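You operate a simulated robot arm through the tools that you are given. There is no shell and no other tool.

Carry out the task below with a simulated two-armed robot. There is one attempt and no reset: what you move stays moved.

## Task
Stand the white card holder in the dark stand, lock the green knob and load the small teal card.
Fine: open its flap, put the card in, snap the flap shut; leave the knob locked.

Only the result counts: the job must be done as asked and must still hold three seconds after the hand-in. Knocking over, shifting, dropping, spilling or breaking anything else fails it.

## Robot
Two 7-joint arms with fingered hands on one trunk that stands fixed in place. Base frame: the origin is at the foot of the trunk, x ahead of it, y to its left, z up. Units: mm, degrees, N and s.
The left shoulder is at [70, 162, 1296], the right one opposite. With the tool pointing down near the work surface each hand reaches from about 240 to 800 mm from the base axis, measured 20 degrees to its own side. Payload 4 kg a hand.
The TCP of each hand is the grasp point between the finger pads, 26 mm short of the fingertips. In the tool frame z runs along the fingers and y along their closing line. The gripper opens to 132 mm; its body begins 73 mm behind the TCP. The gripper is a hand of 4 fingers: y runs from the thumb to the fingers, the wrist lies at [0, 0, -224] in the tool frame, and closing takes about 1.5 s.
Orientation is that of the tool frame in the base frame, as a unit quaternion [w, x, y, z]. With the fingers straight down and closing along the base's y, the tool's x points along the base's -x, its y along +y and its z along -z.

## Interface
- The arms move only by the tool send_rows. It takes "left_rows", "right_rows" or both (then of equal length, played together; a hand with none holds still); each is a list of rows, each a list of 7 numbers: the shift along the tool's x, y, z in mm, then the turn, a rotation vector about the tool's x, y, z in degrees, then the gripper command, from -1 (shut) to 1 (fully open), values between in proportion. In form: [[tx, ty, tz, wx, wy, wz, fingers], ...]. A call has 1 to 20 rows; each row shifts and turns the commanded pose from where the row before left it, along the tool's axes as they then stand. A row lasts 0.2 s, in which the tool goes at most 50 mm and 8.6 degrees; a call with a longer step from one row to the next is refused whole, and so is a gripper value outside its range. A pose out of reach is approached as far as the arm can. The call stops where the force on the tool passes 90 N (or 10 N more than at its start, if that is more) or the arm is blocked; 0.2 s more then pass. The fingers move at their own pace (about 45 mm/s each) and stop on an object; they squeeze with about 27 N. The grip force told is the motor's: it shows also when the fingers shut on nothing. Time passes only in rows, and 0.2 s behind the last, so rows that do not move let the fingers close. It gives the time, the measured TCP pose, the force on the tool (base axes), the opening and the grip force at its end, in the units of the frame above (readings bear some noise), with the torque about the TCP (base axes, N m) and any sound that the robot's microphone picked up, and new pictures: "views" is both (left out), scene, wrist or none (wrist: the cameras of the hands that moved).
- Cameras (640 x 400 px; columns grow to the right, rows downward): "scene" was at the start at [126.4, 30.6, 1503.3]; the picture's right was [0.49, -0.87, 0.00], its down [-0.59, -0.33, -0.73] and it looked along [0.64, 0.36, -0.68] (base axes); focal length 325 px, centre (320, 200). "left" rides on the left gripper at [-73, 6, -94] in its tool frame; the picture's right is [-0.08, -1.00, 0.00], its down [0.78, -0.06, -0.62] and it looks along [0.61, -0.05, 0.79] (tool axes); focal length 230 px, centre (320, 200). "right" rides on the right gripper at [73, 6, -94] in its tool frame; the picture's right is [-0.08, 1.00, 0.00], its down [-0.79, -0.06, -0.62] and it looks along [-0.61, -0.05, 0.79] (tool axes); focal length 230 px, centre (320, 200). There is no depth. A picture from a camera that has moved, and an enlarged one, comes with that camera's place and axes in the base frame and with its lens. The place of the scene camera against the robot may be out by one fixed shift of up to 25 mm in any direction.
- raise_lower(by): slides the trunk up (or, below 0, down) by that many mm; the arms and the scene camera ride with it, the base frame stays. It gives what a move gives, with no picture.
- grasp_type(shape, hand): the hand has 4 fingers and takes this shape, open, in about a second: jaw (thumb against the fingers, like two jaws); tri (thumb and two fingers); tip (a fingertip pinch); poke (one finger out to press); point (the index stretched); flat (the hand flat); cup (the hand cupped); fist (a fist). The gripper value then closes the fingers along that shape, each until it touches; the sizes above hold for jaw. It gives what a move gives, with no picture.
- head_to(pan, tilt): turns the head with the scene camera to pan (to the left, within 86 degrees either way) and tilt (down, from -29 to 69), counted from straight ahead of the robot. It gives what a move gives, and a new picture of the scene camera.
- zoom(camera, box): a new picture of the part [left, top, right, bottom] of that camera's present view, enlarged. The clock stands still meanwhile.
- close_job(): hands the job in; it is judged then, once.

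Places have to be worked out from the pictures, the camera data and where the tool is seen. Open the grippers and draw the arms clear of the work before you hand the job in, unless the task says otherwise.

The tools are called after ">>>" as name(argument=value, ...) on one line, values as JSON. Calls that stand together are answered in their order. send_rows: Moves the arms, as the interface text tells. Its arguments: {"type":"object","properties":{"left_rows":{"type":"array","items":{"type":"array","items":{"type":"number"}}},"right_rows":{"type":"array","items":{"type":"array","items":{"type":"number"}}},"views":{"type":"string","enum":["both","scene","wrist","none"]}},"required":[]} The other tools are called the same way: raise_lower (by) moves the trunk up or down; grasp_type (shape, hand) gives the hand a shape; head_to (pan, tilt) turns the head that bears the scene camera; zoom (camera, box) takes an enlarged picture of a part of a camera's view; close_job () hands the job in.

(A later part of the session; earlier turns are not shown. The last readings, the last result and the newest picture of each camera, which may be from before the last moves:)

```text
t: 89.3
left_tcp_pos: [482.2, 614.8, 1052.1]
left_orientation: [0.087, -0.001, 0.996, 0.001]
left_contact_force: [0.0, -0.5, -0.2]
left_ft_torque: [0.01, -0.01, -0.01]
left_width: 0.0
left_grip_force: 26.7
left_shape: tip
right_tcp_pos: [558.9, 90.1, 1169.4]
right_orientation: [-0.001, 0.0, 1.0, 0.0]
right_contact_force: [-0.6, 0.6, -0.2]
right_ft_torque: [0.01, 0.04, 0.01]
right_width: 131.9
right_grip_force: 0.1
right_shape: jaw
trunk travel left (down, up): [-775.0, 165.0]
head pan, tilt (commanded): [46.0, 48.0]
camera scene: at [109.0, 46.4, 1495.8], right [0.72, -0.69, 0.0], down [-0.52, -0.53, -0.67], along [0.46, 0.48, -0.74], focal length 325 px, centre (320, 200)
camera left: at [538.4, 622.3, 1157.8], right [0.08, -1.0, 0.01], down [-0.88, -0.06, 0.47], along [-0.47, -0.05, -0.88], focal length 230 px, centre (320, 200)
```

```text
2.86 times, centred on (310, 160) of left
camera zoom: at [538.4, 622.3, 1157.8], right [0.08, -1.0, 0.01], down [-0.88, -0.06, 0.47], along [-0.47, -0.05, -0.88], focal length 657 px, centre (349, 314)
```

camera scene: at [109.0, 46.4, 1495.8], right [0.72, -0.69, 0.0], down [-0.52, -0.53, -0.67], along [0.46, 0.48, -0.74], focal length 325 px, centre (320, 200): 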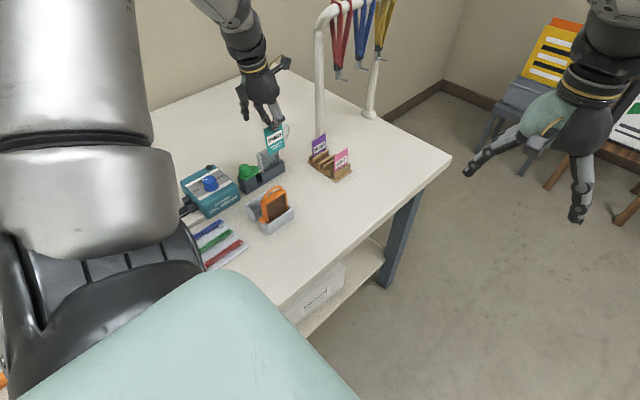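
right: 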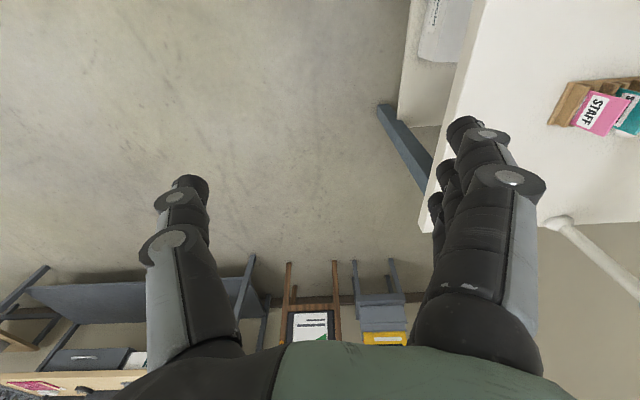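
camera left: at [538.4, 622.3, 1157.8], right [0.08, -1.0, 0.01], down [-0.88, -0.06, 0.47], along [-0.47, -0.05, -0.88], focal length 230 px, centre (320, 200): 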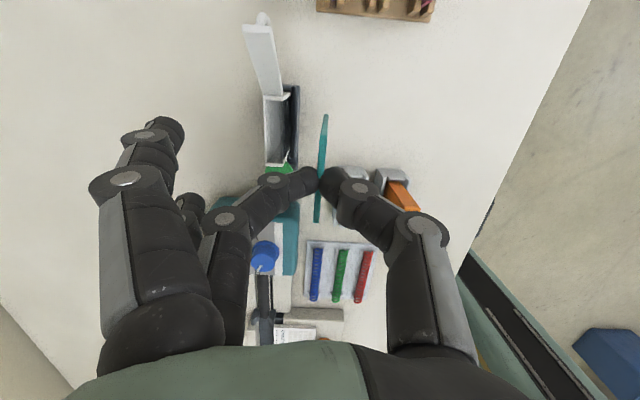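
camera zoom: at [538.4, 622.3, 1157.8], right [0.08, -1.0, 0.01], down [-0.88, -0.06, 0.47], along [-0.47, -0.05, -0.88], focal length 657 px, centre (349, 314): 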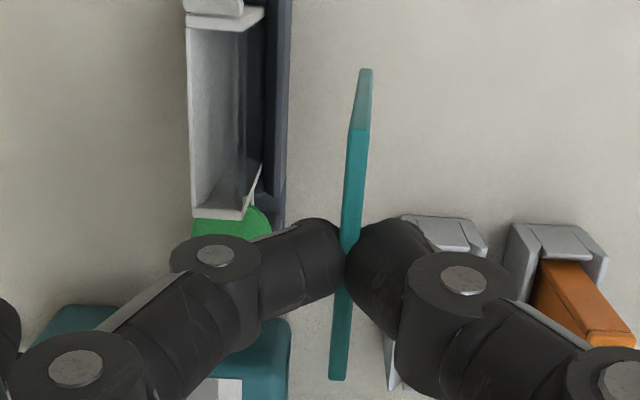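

The card hangs straight. From this view, the pocket lies ≈42.5 mm further in +y; I'll move the card over it at this height and then measure x/y alignment closely.

>>> send_rows(left_rows=[[0, 14, 0, 0, 0, 0, -1], [0, 14, 0, 0, 0, 0, -1], [0, 14.5, 0, 0, 0, 0, -1], [0, 0, 0, 0, 0, 0, -1], [0, 0, 0, 0, 0, 0, -1]], views="both")

>>> zoom(camera="scene", box=[240, 100, 310, 180])

>>> zoom(camera="left", box=[260, 90, 380, 230])

>>> zoom(camera="left", box=[290, 90, 350, 140])

```text
t: 90.5
left_tcp_pos: [480.5, 657.8, 1052.3]
left_orientation: [0.087, -0.001, 0.996, 0.001]
left_contact_force: [-0.8, -0.6, -0.6]
left_ft_torque: [0.02, -0.01, 0.02]
left_width: 0.0
left_grip_force: 26.5
left_shape: tip
right_tcp_pos: [559.3, 90.6, 1170.4]
right_orientation: [-0.001, 0.0, 1.0, 0.0]
right_contact_force: [0.4, -1.3, 0.3]
right_ft_torque: [0.01, -0.01, -0.01]
right_width: 131.8
right_grip_force: 0.1
right_shape: jaw
trunk travel left (down, up): [-775.0, 165.0]
head pan, tilt (commanded): [46.0, 48.0]
camera scene: at [108.8, 46.5, 1495.8], right [0.72, -0.69, 0.0], down [-0.52, -0.53, -0.67], along [0.46, 0.48, -0.74], focal length 325 px, centre (320, 200)
camera left: at [538.1, 664.6, 1157.7], right [0.08, -1.0, 0.01], down [-0.88, -0.06, 0.47], along [-0.47, -0.05, -0.88], focal length 230 px, centre (320, 200)
```

scene: 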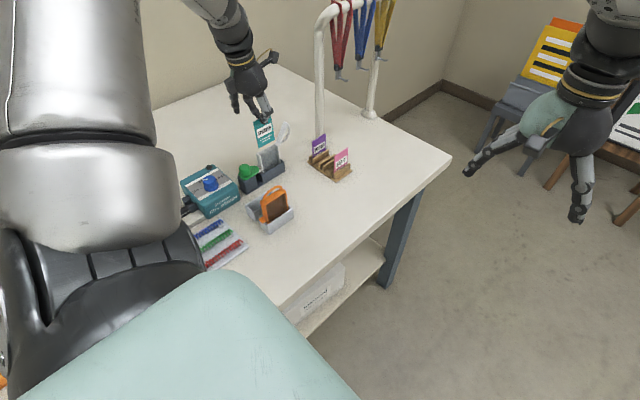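
left: 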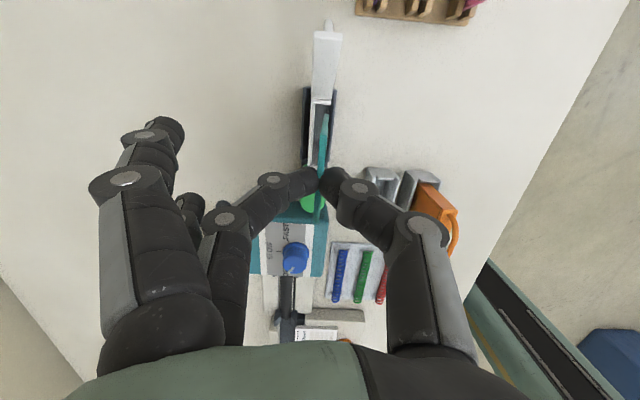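

```text
5.00 times, centred on (275, 140) of scene
camera zoom: at [108.8, 46.5, 1495.8], right [0.72, -0.69, 0.0], down [-0.52, -0.53, -0.67], along [0.46, 0.48, -0.74], focal length 1625 px, centre (545, 500)
```

zoom: 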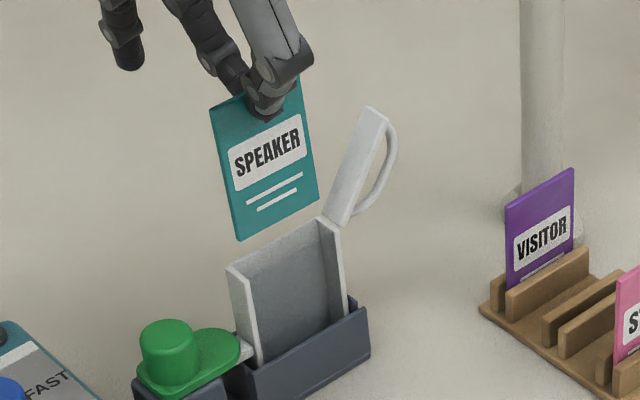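

```text
2.86 times, centred on (320, 160) of left
camera zoom: at [538.1, 664.6, 1157.7], right [0.08, -1.0, 0.01], down [-0.88, -0.06, 0.47], along [-0.47, -0.05, -0.88], focal length 657 px, centre (320, 314)
```

zoom: 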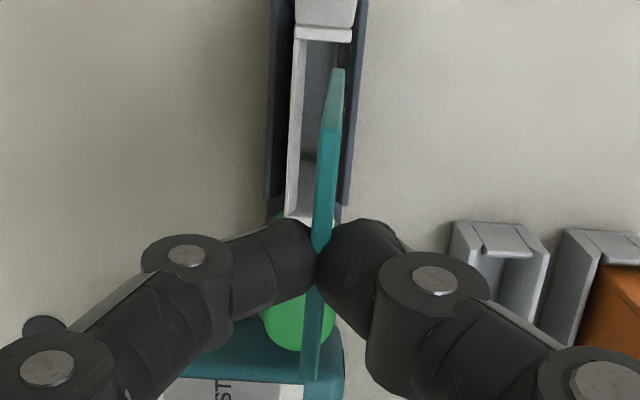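

```text
8.00 times, centred on (320, 115) of left
camera zoom: at [538.1, 664.6, 1157.7], right [0.08, -1.0, 0.01], down [-0.88, -0.06, 0.47], along [-0.47, -0.05, -0.88], focal length 1841 px, centre (320, 880)
```

zoom: 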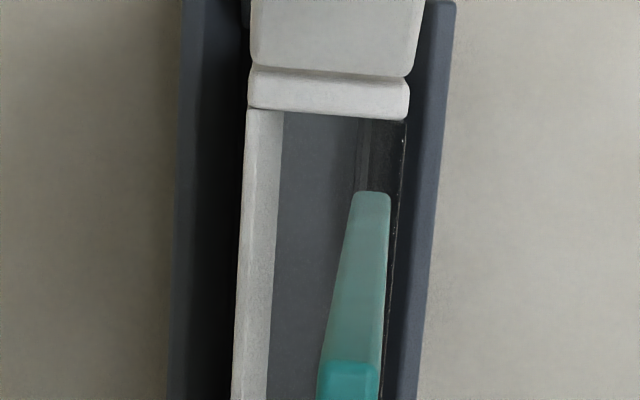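

I can see the card above the pocket: the card leans ~3° (bottom toward –y) while the pocket leans ~2° the other way, and the card is ~3 mm too far to –x. Let me zoom in for a finer check before correcting.

>>> zoom(camera="scene", box=[255, 135, 295, 165])

>>> zoom(camera="left", box=[295, 130, 345, 180])

```text
13.33 times, centred on (275, 150) of scene
camera zoom: at [108.8, 46.5, 1495.8], right [0.72, -0.69, 0.0], down [-0.52, -0.53, -0.67], along [0.46, 0.48, -0.74], focal length 4332 px, centre (920, 867)
```

zoom: 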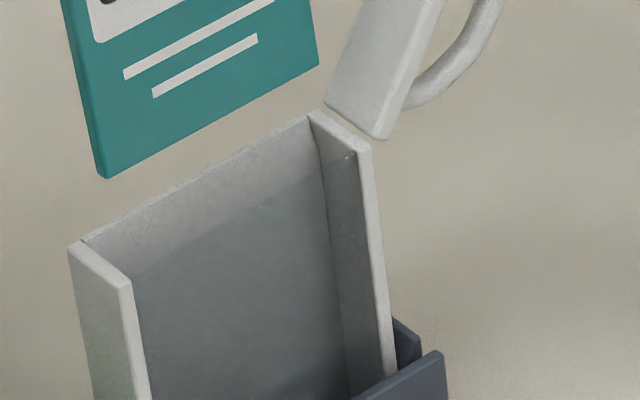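

```text
8.00 times, centred on (320, 155) of left
camera zoom: at [538.1, 664.6, 1157.7], right [0.08, -1.0, 0.01], down [-0.88, -0.06, 0.47], along [-0.47, -0.05, -0.88], focal length 1841 px, centre (320, 560)
```

zoom: 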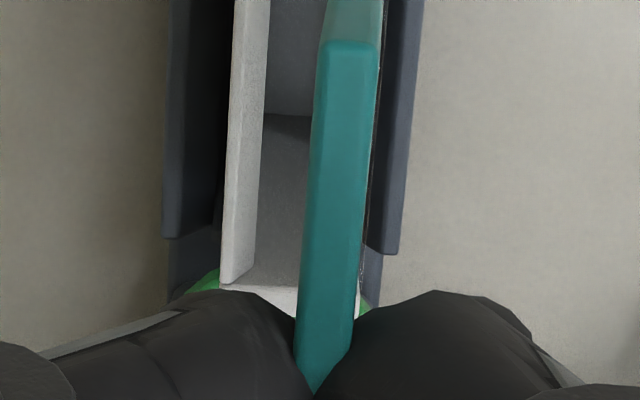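

Combining both views: shift about +2.3 mm in x, and roll the hand ~4.5° so the card lines up with the pocket's lean. Applying these and looking again.

>>> send_rows(left_rows=[[0, 0, 0, -2.2, 0, 0.4, -1], [0, 0, 0, -2.2, 0, 0.4, -1], [-2.3, -2.2, 0.4, 0, 0, 0, -1], [0, 0, 0, 0, 0, 0, -1], [0, 0, 0, 0, 0, 0, -1]], views="wrist")

>>> zoom(camera="scene", box=[255, 135, 295, 165])

>>> zoom(camera="left", box=[290, 90, 350, 140])

>>> zoom(camera="left", box=[295, 130, 345, 180])

```text
t: 91.7
left_tcp_pos: [484.7, 656.4, 1052.2]
left_orientation: [0.087, 0.003, 0.995, 0.04]
left_contact_force: [0.0, 0.1, 0.1]
left_ft_torque: [-0.04, 0.01, -0.03]
left_width: 0.0
left_grip_force: 26.8
left_shape: tip
right_tcp_pos: [559.2, 89.7, 1169.7]
right_orientation: [0.0, 0.0, 1.0, 0.0]
right_contact_force: [-0.1, -0.4, -0.7]
right_ft_torque: [0.02, 0.01, 0.02]
right_width: 131.9
right_grip_force: 0.0
right_shape: jaw
trunk travel left (down, up): [-775.0, 165.0]
head pan, tilt (commanded): [46.0, 48.0]
camera left: at [540.4, 653.8, 1158.0], right [0.08, -0.99, -0.07], down [-0.88, -0.1, 0.46], along [-0.47, 0.02, -0.88], focal length 230 px, centre (320, 200)
```

left: 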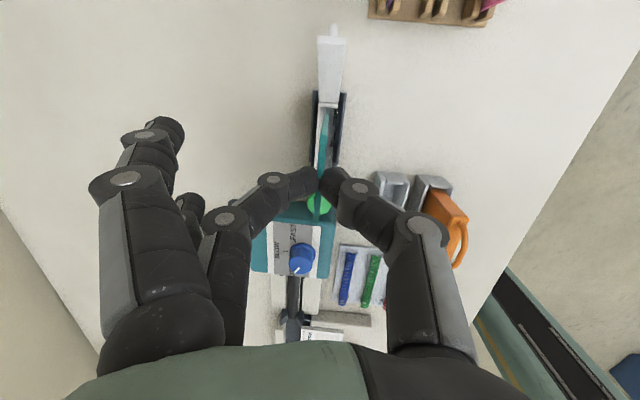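

```text
13.33 times, centred on (275, 150) of scene
camera zoom: at [108.8, 46.4, 1495.8], right [0.72, -0.69, 0.0], down [-0.52, -0.53, -0.67], along [0.46, 0.48, -0.74], focal length 4332 px, centre (920, 867)
```

zoom: 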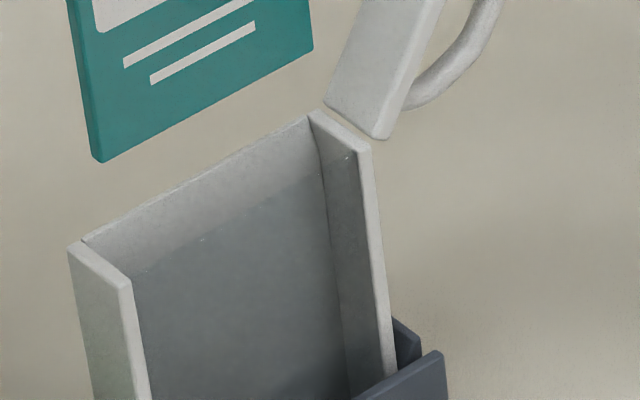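

```text
8.00 times, centred on (320, 115) of left
camera zoom: at [540.4, 653.8, 1158.0], right [0.08, -0.99, -0.07], down [-0.88, -0.1, 0.46], along [-0.47, 0.02, -0.88], focal length 1841 px, centre (320, 880)
```

zoom: 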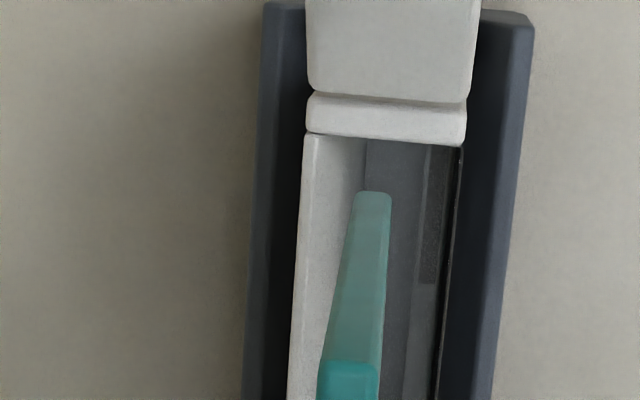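

```text
8.00 times, centred on (320, 155) of left
camera zoom: at [540.4, 653.8, 1158.0], right [0.08, -0.99, -0.07], down [-0.88, -0.1, 0.46], along [-0.47, 0.02, -0.88], focal length 1841 px, centre (320, 560)
```

zoom: 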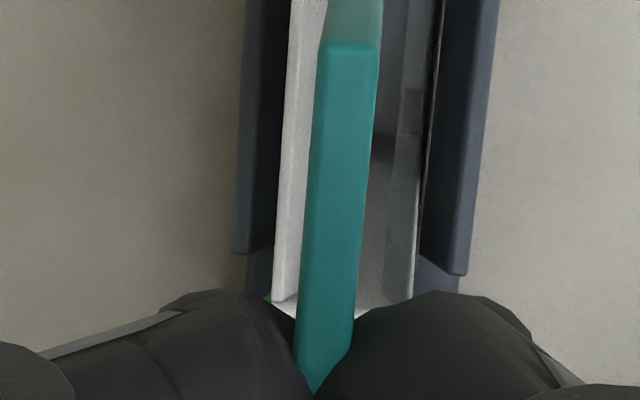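

Now the card's tilt matches the pocket and margins look like ≈2 mm each side in x. I'll lower 20 mm vertically to just above the opening and verify again.

>>> send_rows(left_rows=[[1.74, -0.79, 9.82, 0, 0, 0, -1], [1.74, -0.79, 9.82, 0, 0, 0, -1], [0, 0, 0, 0, 0, 0, -1], [0, 0, 0, 0, 0, 0, -1]], views="wrist")

>>> zoom(camera="scene", box=[255, 135, 295, 165])

>>> zoom(camera="left", box=[290, 90, 350, 140])

```text
t: 92.7
left_tcp_pos: [484.8, 654.5, 1032.3]
left_orientation: [0.087, 0.002, 0.995, 0.041]
left_contact_force: [0.5, 0.0, -0.1]
left_ft_torque: [0.01, 0.0, 0.0]
left_width: 0.0
left_grip_force: 26.7
left_shape: tip
right_tcp_pos: [558.1, 89.9, 1171.3]
right_orientation: [0.0, 0.0, 1.0, 0.0]
right_contact_force: [-0.7, 0.3, 0.1]
right_ft_torque: [0.01, 0.02, 0.0]
right_width: 131.7
right_grip_force: 0.1
right_shape: jaw
trunk travel left (down, up): [-775.0, 165.0]
head pan, tilt (commanded): [46.0, 48.0]
camera left: at [540.5, 653.8, 1138.3], right [0.08, -0.99, -0.07], down [-0.88, -0.1, 0.46], along [-0.47, 0.02, -0.88], focal length 230 px, centre (320, 200)
```

left: 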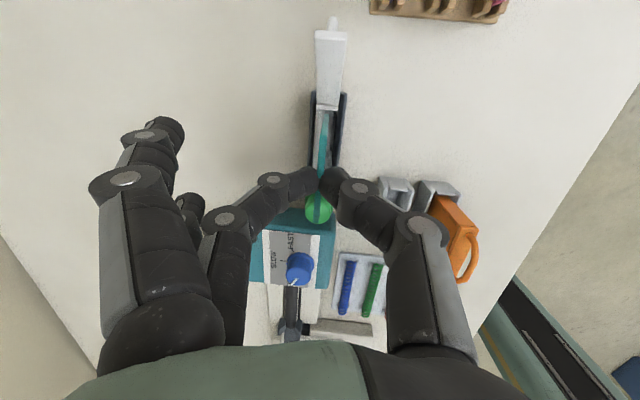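

```text
13.33 times, centred on (275, 150) of scene
camera zoom: at [108.8, 46.6, 1495.8], right [0.72, -0.69, 0.0], down [-0.52, -0.53, -0.67], along [0.46, 0.48, -0.74], focal length 4332 px, centre (920, 867)
```

zoom: 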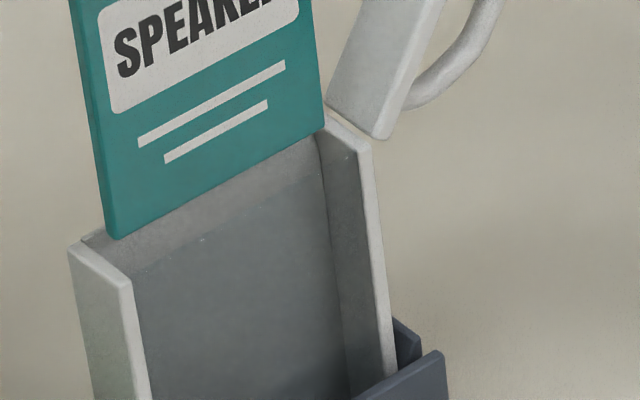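

```text
8.00 times, centred on (320, 115) of left
camera zoom: at [540.5, 653.8, 1138.3], right [0.08, -0.99, -0.07], down [-0.88, -0.1, 0.46], along [-0.47, 0.02, -0.88], focal length 1841 px, centre (320, 880)
```

zoom: 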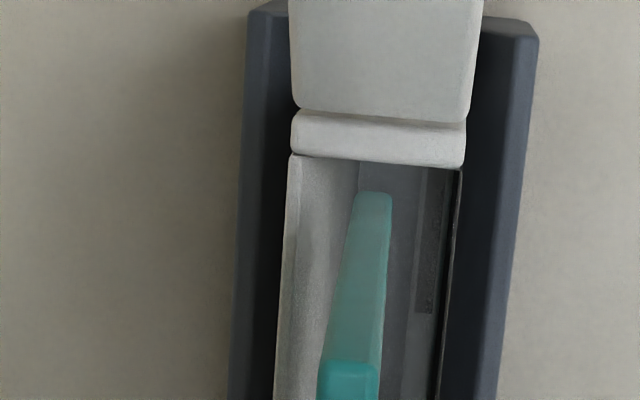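

The card's lower edge is right at the mouth and inside it in both views. I'll nudge –0.6 mm in x and lower 12 mm in small steps, monitoring force.

>>> send_rows(left_rows=[[0.6, 0, -0.1, 0, 0, 0, -1], [0.52, -0.24, 2.95, 0, 0, 0, -1], [0.52, -0.24, 2.95, 0, 0, 0, -1], [0.52, -0.24, 2.95, 0, 0, 0, -1], [0.52, -0.24, 2.95, 0, 0, 0, -1], [0, 0, 0, 0, 0, 0, -1]], views="wrist")

>>> zoom(camera="scene", box=[255, 135, 295, 165])

>>> zoom(camera="left", box=[290, 90, 350, 140])

```text
t: 94.1
left_tcp_pos: [482.8, 656.6, 1020.4]
left_orientation: [0.087, 0.003, 0.995, 0.04]
left_contact_force: [0.4, 0.3, 0.4]
left_ft_torque: [0.0, -0.01, 0.02]
left_width: 0.1
left_grip_force: 26.8
left_shape: tip
right_tcp_pos: [558.4, 89.6, 1169.5]
right_orientation: [0.001, -0.001, 1.0, 0.001]
right_contact_force: [-0.1, -0.2, 0.2]
right_ft_torque: [0.03, 0.04, 0.01]
right_width: 132.1
right_grip_force: 0.0
right_shape: jaw
trunk travel left (down, up): [-775.0, 165.0]
head pan, tilt (commanded): [46.0, 48.0]
camera left: at [539.9, 654.2, 1126.0], right [0.08, -0.99, -0.07], down [-0.88, -0.1, 0.46], along [-0.47, 0.02, -0.88], focal length 230 px, centre (320, 200)
```

left: 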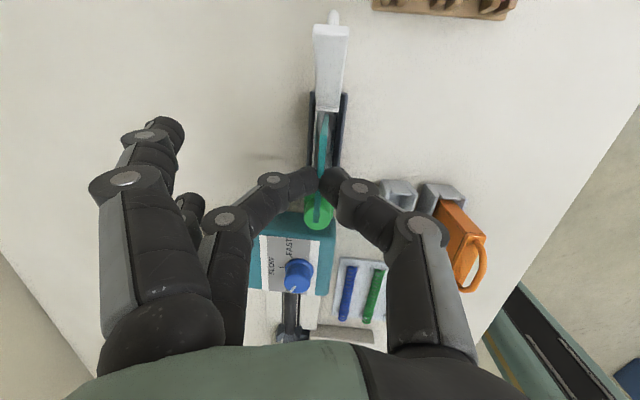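

```text
13.33 times, centred on (275, 150) of scene
camera zoom: at [108.8, 46.6, 1495.8], right [0.72, -0.69, 0.0], down [-0.52, -0.53, -0.67], along [0.46, 0.48, -0.74], focal length 4332 px, centre (920, 867)
```

zoom: 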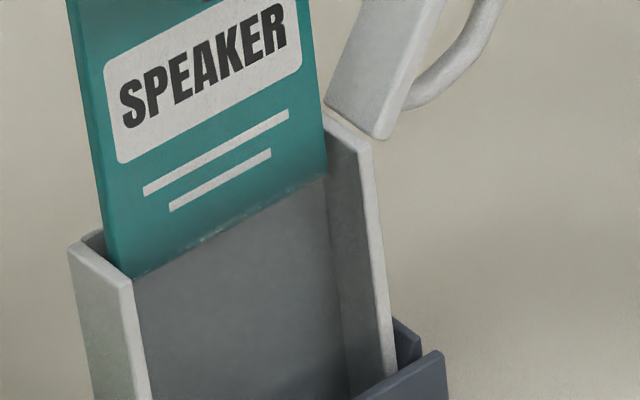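

```text
8.00 times, centred on (320, 115) of left
camera zoom: at [539.9, 654.2, 1126.0], right [0.08, -0.99, -0.07], down [-0.88, -0.1, 0.46], along [-0.47, 0.02, -0.88], focal length 1841 px, centre (320, 880)
```

zoom: 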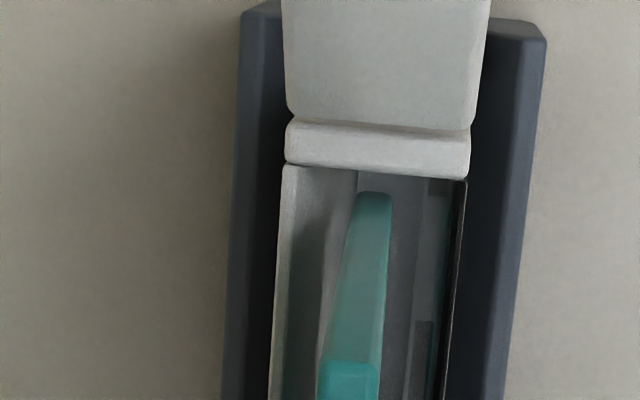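

No contact and the card is inside the mouth, behind the front window. Continuing down 15 mm in small steps.

>>> send_rows(left_rows=[[0.52, -0.24, 2.95, 0, 0, 0, -1], [0.52, -0.24, 2.95, 0, 0, 0, -1], [0.52, -0.24, 2.95, 0, 0, 0, -1], [0.52, -0.24, 2.95, 0, 0, 0, -1], [0.52, -0.24, 2.95, 0, 0, 0, -1], [0, 0, 0, 0, 0, 0, -1]], views="wrist")

>>> zoom(camera="scene", box=[250, 130, 300, 170])

>>> zoom(camera="left", box=[290, 90, 350, 140])

```text
t: 95.5
left_tcp_pos: [482.9, 655.3, 1005.2]
left_orientation: [0.086, 0.003, 0.995, 0.04]
left_contact_force: [-0.1, 0.3, -0.4]
left_ft_torque: [-0.02, 0.02, 0.0]
left_width: 0.0
left_grip_force: 27.3
left_shape: tip
right_tcp_pos: [559.4, 89.7, 1170.8]
right_orientation: [0.0, 0.0, 1.0, 0.0]
right_contact_force: [0.8, -0.5, -0.4]
right_ft_torque: [0.02, -0.01, 0.02]
right_width: 131.9
right_grip_force: 0.0
right_shape: jaw
trunk travel left (down, up): [-775.0, 165.0]
head pan, tilt (commanded): [46.0, 48.0]
camera left: at [540.1, 653.9, 1111.1], right [0.08, -0.99, -0.07], down [-0.88, -0.1, 0.46], along [-0.47, 0.02, -0.88], focal length 230 px, centre (320, 200)
```

left: 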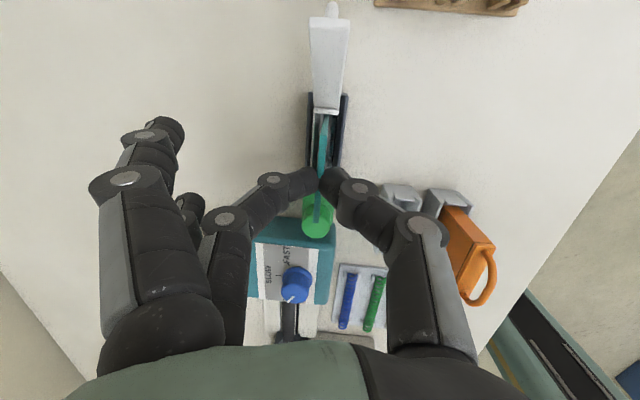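

```text
10.00 times, centred on (275, 150) of scene
camera zoom: at [108.7, 46.5, 1495.8], right [0.72, -0.69, 0.0], down [-0.52, -0.53, -0.67], along [0.46, 0.48, -0.74], focal length 3249 px, centre (770, 700)
```

zoom: 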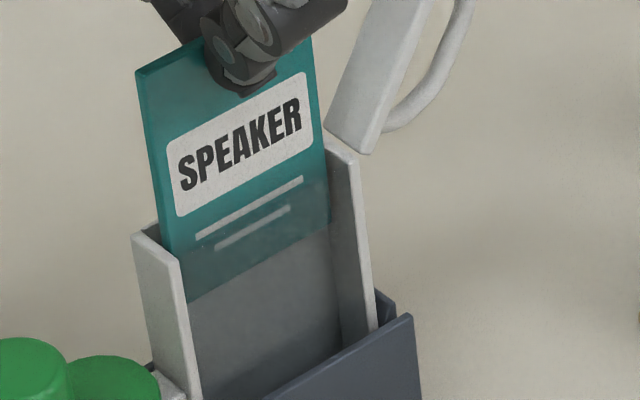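

```text
8.00 times, centred on (320, 115) of left
camera zoom: at [540.1, 653.9, 1111.1], right [0.08, -0.99, -0.07], down [-0.88, -0.1, 0.46], along [-0.47, 0.02, -0.88], focal length 1841 px, centre (320, 880)
```

zoom: 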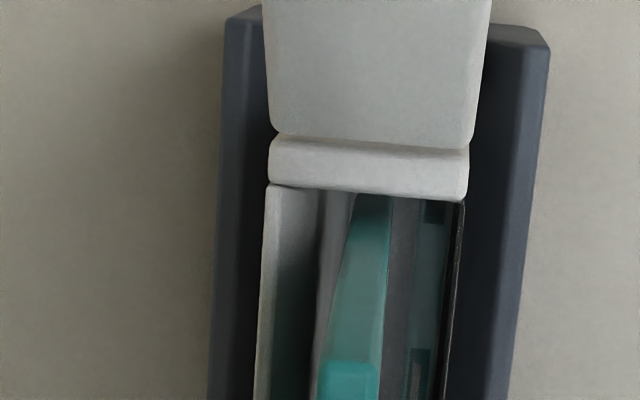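

The card is now visibly sliding behind the tinted window. Continuing down 30 mm.

>>> send_rows(left_rows=[[0.69, -0.31, 3.93, 0, 0, 0, -1], [0.69, -0.31, 3.93, 0, 0, 0, -1], [0.69, -0.31, 3.93, 0, 0, 0, -1], [0.69, -0.31, 3.93, 0, 0, 0, -1], [0.69, -0.31, 3.93, 0, 0, 0, -1], [0.69, -0.31, 3.93, 0, 0, 0, -1], [0.69, -0.31, 3.93, 0, 0, 0, -1], [0, 0, 0, 0, 0, 0, -1]], views="wrist")

>>> zoom(camera="scene", box=[250, 130, 300, 170])

>>> zoom(camera="left", box=[260, 100, 380, 220])

```text
t: 97.3
left_tcp_pos: [483.5, 655.8, 977.0]
left_orientation: [0.087, 0.002, 0.995, 0.041]
left_contact_force: [0.2, 0.3, -0.3]
left_ft_torque: [-0.01, -0.01, -0.02]
left_width: 0.0
left_grip_force: 27.4
left_shape: tip
right_tcp_pos: [559.3, 90.1, 1170.6]
right_orientation: [0.0, 0.0, 1.0, 0.0]
right_contact_force: [0.5, -0.3, -0.1]
right_ft_torque: [0.0, 0.0, 0.0]
right_width: 131.9
right_grip_force: 0.0
right_shape: jaw
trunk travel left (down, up): [-775.0, 165.0]
head pan, tilt (commanded): [46.0, 48.0]
camera left: at [540.3, 654.6, 1083.1], right [0.08, -0.99, -0.07], down [-0.88, -0.1, 0.46], along [-0.47, 0.02, -0.88], focal length 230 px, centre (320, 200)
```

left: 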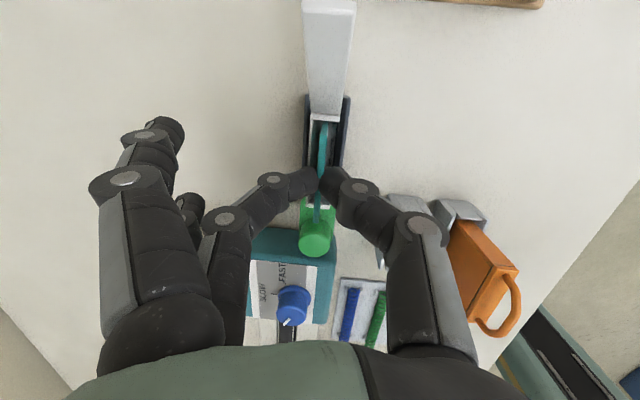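

```text
10.00 times, centred on (275, 150) of scene
camera zoom: at [108.7, 46.5, 1495.8], right [0.72, -0.69, 0.0], down [-0.52, -0.53, -0.67], along [0.46, 0.48, -0.74], focal length 3249 px, centre (770, 700)
```

zoom: 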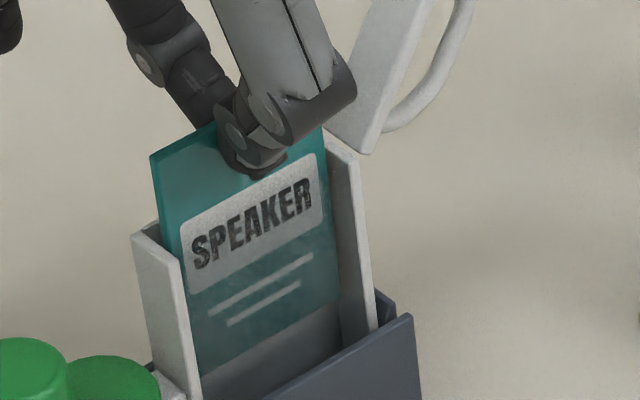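

```text
3.33 times, centred on (320, 160) of left
camera zoom: at [540.3, 654.6, 1083.1], right [0.08, -0.99, -0.07], down [-0.88, -0.1, 0.46], along [-0.47, 0.02, -0.88], focal length 767 px, centre (320, 333)
```

zoom: 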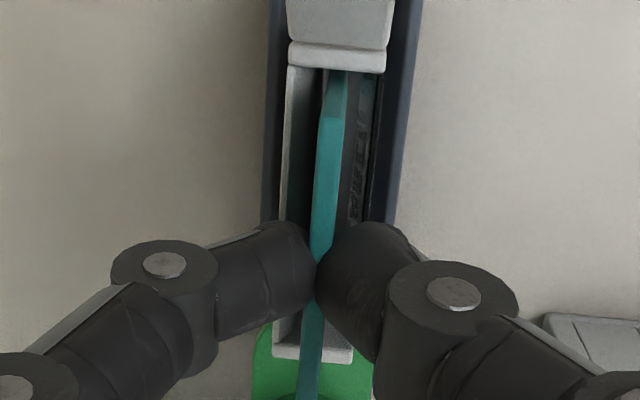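

Sliding in freely. Lowering another ~14 mm until the fingertips are just above the holder's rim, then I'll release.

>>> send_rows(left_rows=[[0.61, -0.27, 3.44, 0, 0, 0, -1], [0.61, -0.27, 3.44, 0, 0, 0, -1], [0.61, -0.27, 3.44, 0, 0, 0, -1], [0.61, -0.27, 3.44, 0, 0, 0, -1], [0, 0, 0, 0, 0, 0, -1]], views="wrist")

>>> zoom(camera="scene", box=[250, 130, 300, 170])

>>> zoom(camera="left", box=[260, 100, 380, 220])

```text
t: 98.5
left_tcp_pos: [484.0, 656.5, 963.2]
left_orientation: [0.087, 0.002, 0.995, 0.041]
left_contact_force: [0.4, 0.2, 0.2]
left_ft_torque: [0.02, -0.03, 0.02]
left_width: 0.5
left_grip_force: 26.9
left_shape: tip
right_tcp_pos: [558.4, 90.2, 1170.7]
right_orientation: [0.0, 0.0, 1.0, 0.0]
right_contact_force: [-0.1, -1.0, -0.1]
right_ft_torque: [0.02, 0.0, 0.01]
right_width: 131.8
right_grip_force: 0.0
right_shape: jaw
trunk travel left (down, up): [-775.0, 165.0]
head pan, tilt (commanded): [46.0, 48.0]
camera left: at [540.5, 654.6, 1069.7], right [0.08, -0.99, -0.07], down [-0.88, -0.1, 0.46], along [-0.47, 0.02, -0.88], focal length 230 px, centre (320, 200)
```

left: 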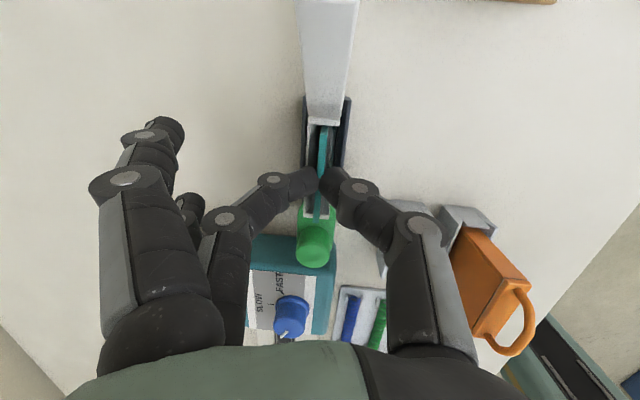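

```text
10.00 times, centred on (275, 150) of scene
camera zoom: at [108.8, 46.5, 1495.8], right [0.72, -0.69, 0.0], down [-0.52, -0.53, -0.67], along [0.46, 0.48, -0.74], focal length 3249 px, centre (770, 700)
```

zoom: 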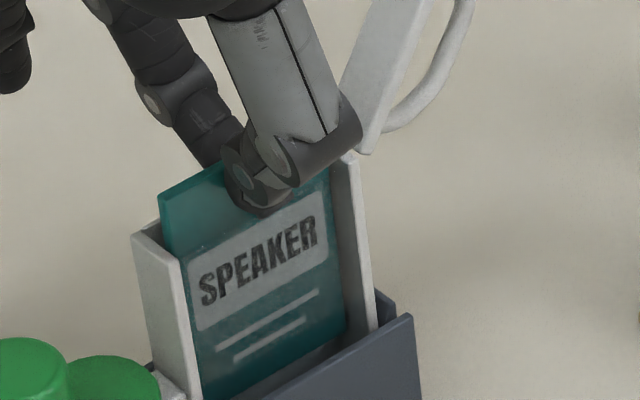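

```text
3.33 times, centred on (320, 160) of left
camera zoom: at [540.5, 654.6, 1069.7], right [0.08, -0.99, -0.07], down [-0.88, -0.1, 0.46], along [-0.47, 0.02, -0.88], focal length 767 px, centre (320, 333)
```

zoom: 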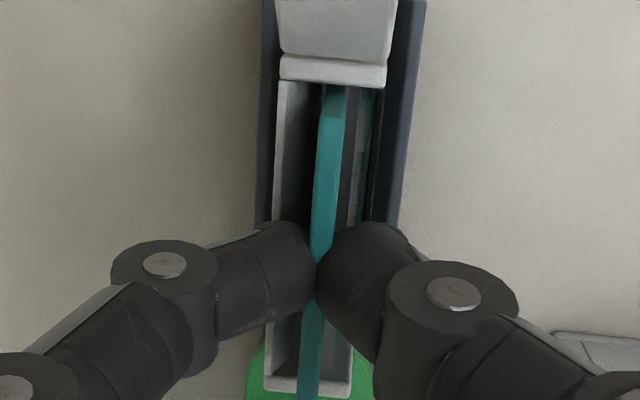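

Fingertips are ~7 mm above the rim. Releasing the card so it drops the last ~18 mm into the pocket.

>>> send_rows(left_rows=[[0, 0, 0, 0, 0, 0, -0.9], [0, 0, 0, 0, 0, 0, -0.8], [0, 0, 0, 0, 0, 0, -0.7], [0, 0, 0, 0, 0, 0, -0.7], [0, 0, 0, 0, 0, 0, -0.7]], views="wrist")

>>> zoom(camera="scene", box=[250, 130, 300, 170])

>>> zoom(camera="left", box=[260, 100, 380, 220])

```text
t: 99.7
left_tcp_pos: [484.1, 655.6, 963.8]
left_orientation: [0.087, 0.002, 0.995, 0.041]
left_contact_force: [0.7, -0.2, -0.1]
left_ft_torque: [-0.01, 0.05, -0.02]
left_width: 19.3
left_grip_force: 0.0
left_shape: tip
right_tcp_pos: [557.7, 90.6, 1170.1]
right_orientation: [0.0, 0.0, 1.0, -0.001]
right_contact_force: [1.2, -1.0, 0.3]
right_ft_torque: [0.0, -0.01, 0.0]
right_width: 131.7
right_grip_force: 0.1
right_shape: jaw
trunk travel left (down, up): [-775.0, 165.0]
head pan, tilt (commanded): [46.0, 48.0]
camera left: at [540.4, 654.6, 1069.6], right [0.08, -0.99, -0.07], down [-0.88, -0.1, 0.46], along [-0.47, 0.02, -0.88], focal length 230 px, centre (320, 200)
```

left: 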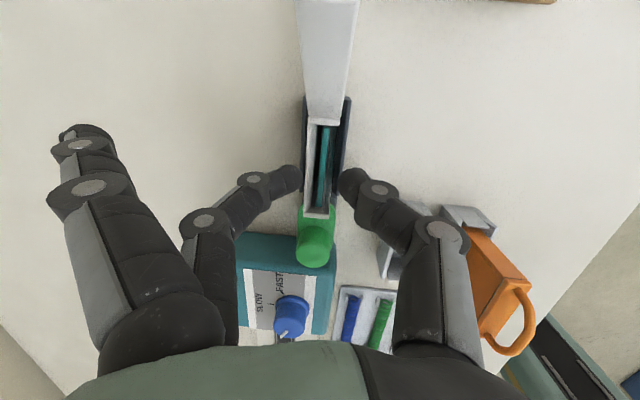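

```text
10.00 times, centred on (275, 150) of scene
camera zoom: at [108.8, 46.6, 1495.8], right [0.72, -0.69, 0.0], down [-0.52, -0.53, -0.67], along [0.46, 0.48, -0.74], focal length 3249 px, centre (770, 700)
```

zoom: 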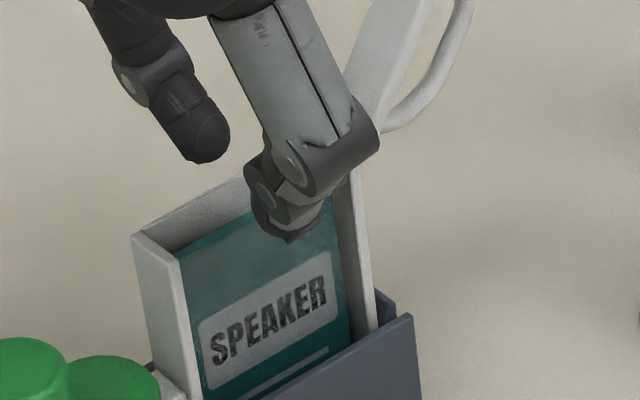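

```text
3.33 times, centred on (320, 160) of left
camera zoom: at [540.4, 654.6, 1069.6], right [0.08, -0.99, -0.07], down [-0.88, -0.1, 0.46], along [-0.47, 0.02, -0.88], focal length 767 px, centre (320, 333)
```

zoom: 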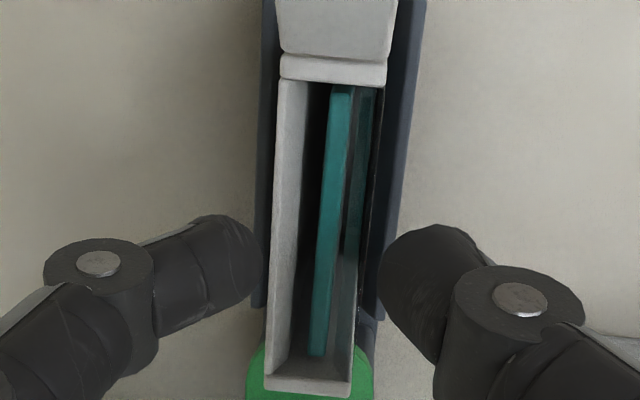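

The card has dropped fully into the pocket below the rim. I'll raise the hand, level it, and then go back to the loop to close the flap the same way I opened it.

>>> send_rows(left_rows=[[-2.6, 1.2, -14.7, 0, 0, 0, -0.5], [-2.8, 1.3, -15.7, 0, 0, 0, -0.3], [-2.8, 1.3, -15.7, 0, 0, 0, -0.05], [-2.8, 1.3, -15.7, 0, 0, 0, -0.05], [-2.8, 1.3, -15.7, 0, 0, 0, -0.05], [-2.8, 1.3, -15.7, 0, 0, 0, -0.05], [0, 0, 0, 4.4, 0, -0.8, -0.05], [0, 0, 0, 0, 5, 0, -0.05], [0, 0, 0, 0, 5, 0, -0.05], [0, 0, 0, 0, 0, 0, -0.05]], views="both")

>>> zoom(camera="scene", box=[240, 115, 310, 185])

>>> zoom(camera="left", box=[270, 40, 370, 140])

```text
t: 101.9
left_tcp_pos: [483.0, 656.3, 1058.4]
left_orientation: [-0.001, -0.001, 1.0, 0.001]
left_contact_force: [0.1, -0.1, 0.1]
left_ft_torque: [-0.02, -0.02, 0.01]
left_width: 61.9
left_grip_force: 0.0
left_shape: tip
right_tcp_pos: [557.6, 89.0, 1170.6]
right_orientation: [0.0, 0.0, 1.0, -0.001]
right_contact_force: [0.1, -0.4, -0.3]
right_ft_torque: [0.02, 0.02, 0.02]
right_width: 131.6
right_grip_force: 0.0
right_shape: jaw
trunk travel left (down, up): [-775.0, 165.0]
head pan, tilt (commanded): [46.0, 48.0]
camera scene: at [107.7, 47.5, 1495.9], right [0.72, -0.69, 0.0], down [-0.52, -0.54, -0.67], along [0.47, 0.48, -0.74], focal length 325 px, centre (320, 200)
camera left: at [556.8, 663.7, 1152.6], right [0.08, -1.0, 0.0], down [-0.78, -0.06, 0.62], along [-0.61, -0.05, -0.79], focal length 230 px, centre (320, 200)
```

scene: 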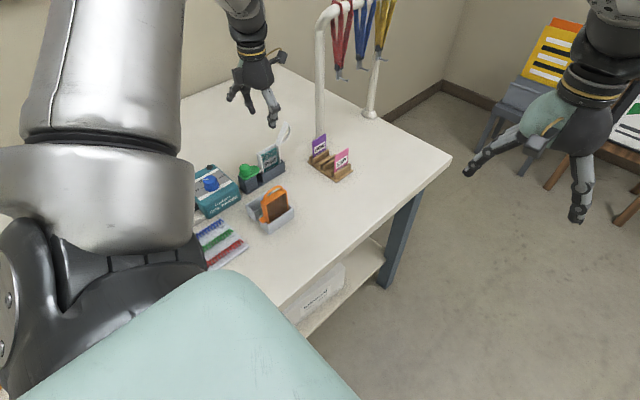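
left: 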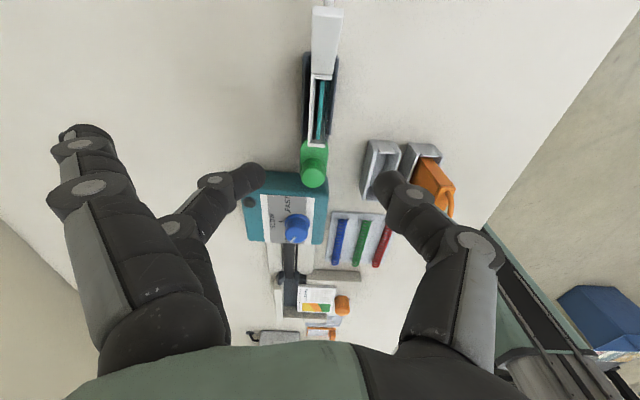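

```text
5.71 times, centred on (275, 150) of scene
camera zoom: at [107.7, 47.5, 1495.9], right [0.72, -0.69, 0.0], down [-0.52, -0.54, -0.67], along [0.47, 0.48, -0.74], focal length 1857 px, centre (577, 486)
```

zoom: 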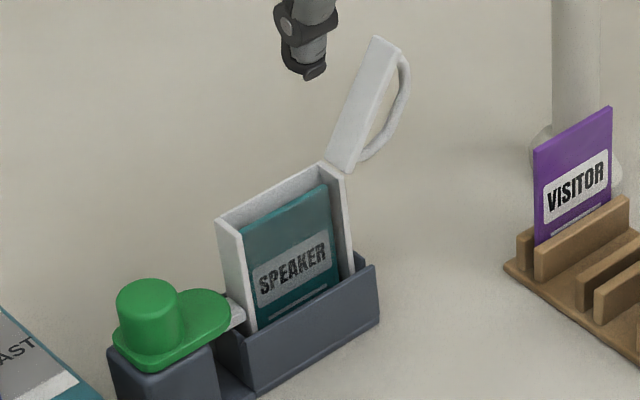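

```text
4.00 times, centred on (320, 90) of left
camera zoom: at [556.8, 663.7, 1152.6], right [0.08, -1.0, 0.0], down [-0.78, -0.06, 0.62], along [-0.61, -0.05, -0.79], focal length 920 px, centre (320, 640)
```

zoom: 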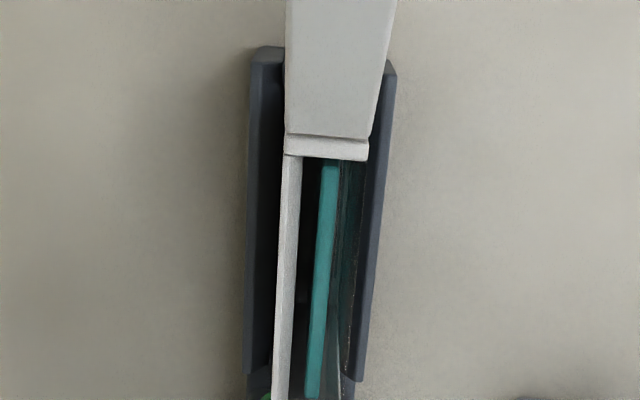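

The card sits fully inside. Moving back over the open flap's loop with the pinch open, then down beside it.

>>> send_rows(left_rows=[[-18, 0.7, 0, 0, 0, 0, -0.05], [-18, 0.7, 0, 0, 0, 0, -0.05], [-18, 0.7, 0, 0, 0, 0, -0.05], [-18, 0.6, 0, 0, 0, 0, -0.05], [0, 0, 18, 0, 0, 0, -0.05], [0, 0, 18, 0, 0, 0, -0.05], [0, 0, 18, 0, 0, 0, -0.05], [0, 0, 19, 0, 0, 0, -0.05], [0, 0, 0, 0, 0, 0, -0.05]], views="both")

>>> zoom(camera="scene", box=[250, 110, 310, 170])

>>> zoom(camera="left", box=[250, 120, 400, 250])

```text
t: 103.9
left_tcp_pos: [555.7, 658.9, 985.0]
left_orientation: [0.0, -0.001, 1.0, 0.0]
left_contact_force: [-0.3, 0.4, 0.4]
left_ft_torque: [0.02, -0.01, -0.02]
left_width: 62.0
left_grip_force: 0.1
left_shape: tip
right_tcp_pos: [559.7, 89.6, 1171.6]
right_orientation: [0.0, 0.0, 1.0, -0.001]
right_contact_force: [0.9, -0.4, -0.2]
right_ft_torque: [0.01, -0.01, 0.0]
right_width: 132.0
right_grip_force: 0.0
right_shape: jaw
trunk travel left (down, up): [-775.0, 165.0]
head pan, tilt (commanded): [46.0, 48.0]
camera scene: at [108.6, 46.3, 1495.9], right [0.72, -0.69, 0.0], down [-0.52, -0.53, -0.67], along [0.47, 0.48, -0.74], focal length 325 px, centre (320, 200)
camera left: at [629.5, 665.5, 1079.9], right [0.08, -1.0, 0.0], down [-0.79, -0.06, 0.62], along [-0.61, -0.05, -0.79], focal length 230 px, centre (320, 200)
```

scene: 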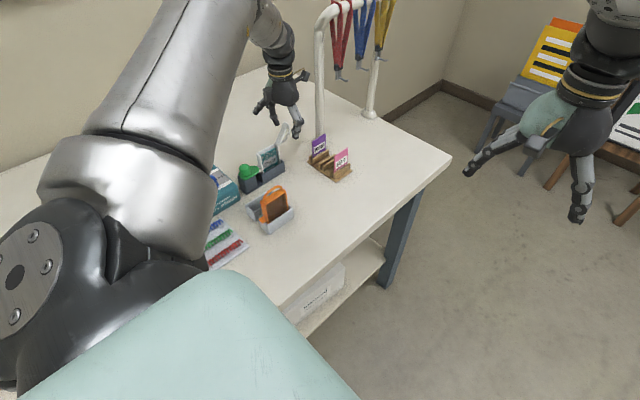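
left: 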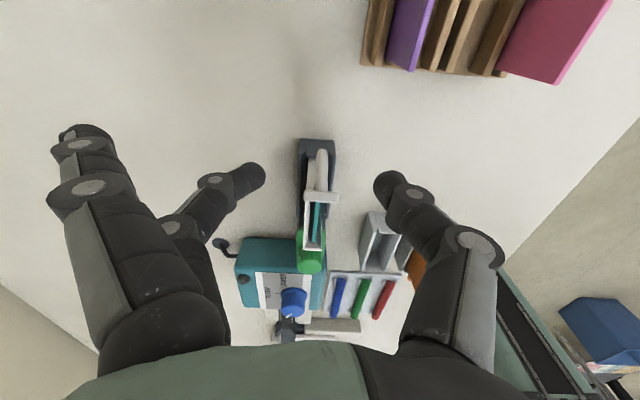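

```text
6.67 times, centred on (280, 140) of scene
camera zoom: at [108.6, 46.3, 1495.9], right [0.72, -0.69, 0.0], down [-0.52, -0.53, -0.67], along [0.47, 0.48, -0.74], focal length 2166 px, centre (587, 600)
```

zoom: 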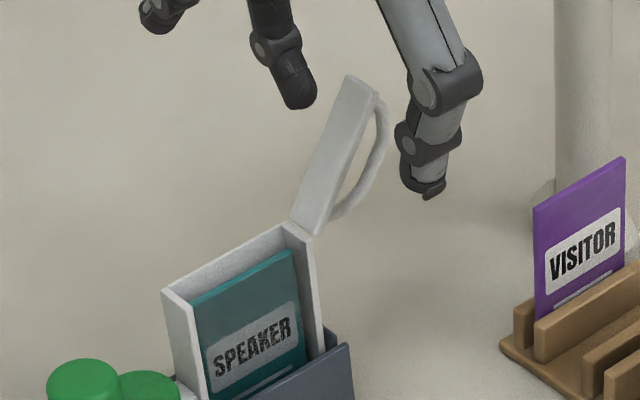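

```text
3.08 times, centred on (325, 185) of left
camera zoom: at [629.5, 665.5, 1079.9], right [0.08, -1.0, 0.0], down [-0.79, -0.06, 0.62], along [-0.61, -0.05, -0.79], focal length 708 px, centre (305, 246)
```

zoom: 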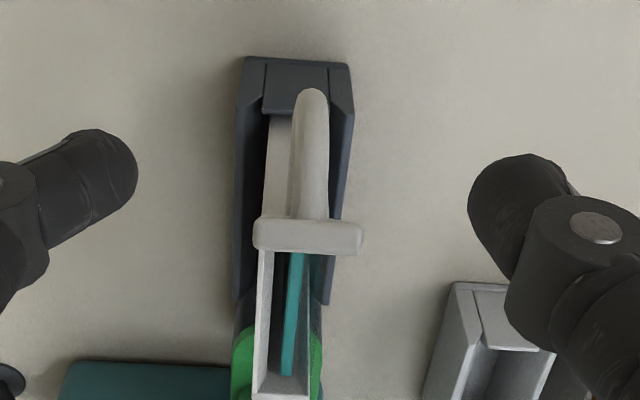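

The flap actually rests at ~126°, so the loop's interior centre is lower (≈[553, 952]). I'll shift down ~12 mm before closing the pinch inside the loop.

>>> send_rows(left_rows=[[-0.6, -0.5, 6, 0, 0, 0, -0.05], [0, 0, 6.5, 0, 0, 0, -0.05], [0, 0, 0, 0, 0, 0, -0.3], [0, 0, 0, 0, 0, 0, -0.5], [0, 0, 0, 0, 0, 0, -0.5]], views="wrist")

>>> zoom(camera="scene", box=[255, 110, 305, 160])

>>> zoom(camera="left", box=[250, 120, 400, 250])

```text
t: 105.1
left_tcp_pos: [555.6, 657.2, 972.6]
left_orientation: [0.0, -0.001, 1.0, 0.001]
left_contact_force: [-1.1, -0.2, 0.4]
left_ft_torque: [-0.01, 0.02, 0.03]
left_width: 33.4
left_grip_force: 0.1
left_shape: tip
right_tcp_pos: [559.1, 89.6, 1171.5]
right_orientation: [0.001, 0.0, 1.0, 0.0]
right_contact_force: [-1.2, -0.7, -0.2]
right_ft_torque: [-0.02, 0.0, -0.03]
right_width: 131.8
right_grip_force: 0.1
right_shape: jaw
trunk travel left (down, up): [-775.0, 165.0]
head pan, tilt (commanded): [46.0, 48.0]
camera left: at [630.3, 665.3, 1067.2], right [0.08, -1.0, 0.0], down [-0.78, -0.06, 0.62], along [-0.61, -0.05, -0.79], focal length 230 px, centre (320, 200)
```

left: 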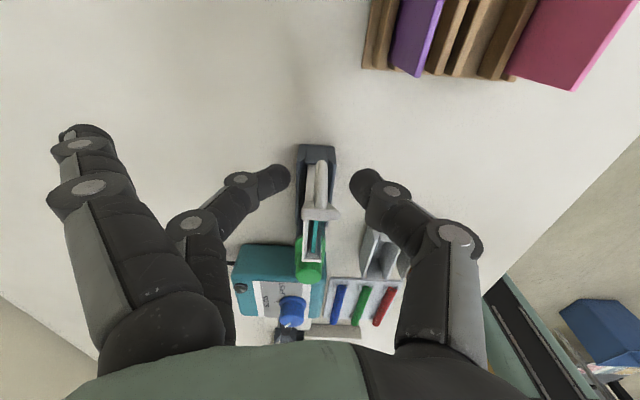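

```text
8.00 times, centred on (280, 135) of scene
camera zoom: at [108.9, 46.6, 1495.8], right [0.72, -0.69, 0.0], down [-0.52, -0.53, -0.67], along [0.46, 0.48, -0.74], focal length 2599 px, centre (640, 720)
```

zoom: 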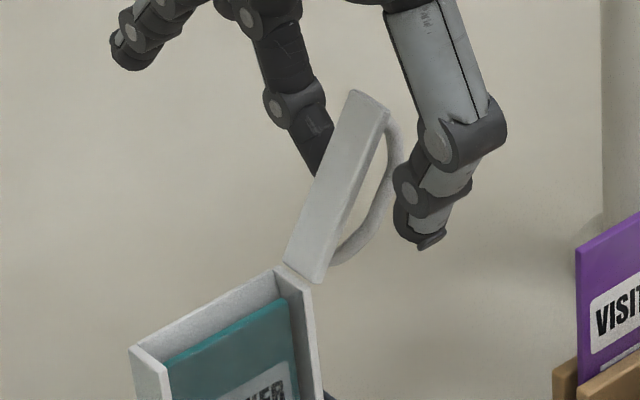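

```text
3.08 times, centred on (325, 185) of left
camera zoom: at [630.3, 665.3, 1067.2], right [0.08, -1.0, 0.0], down [-0.78, -0.06, 0.62], along [-0.61, -0.05, -0.79], focal length 708 px, centre (305, 246)
```

zoom: 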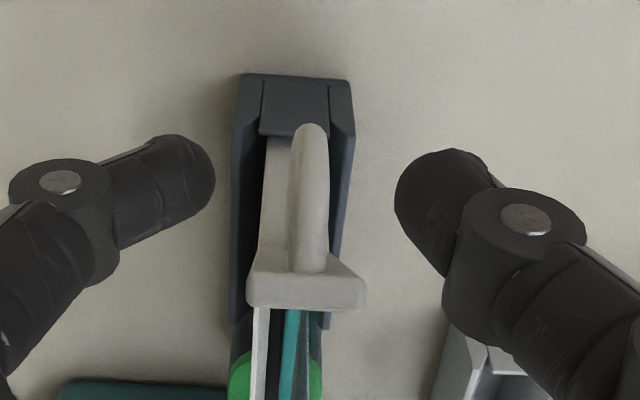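

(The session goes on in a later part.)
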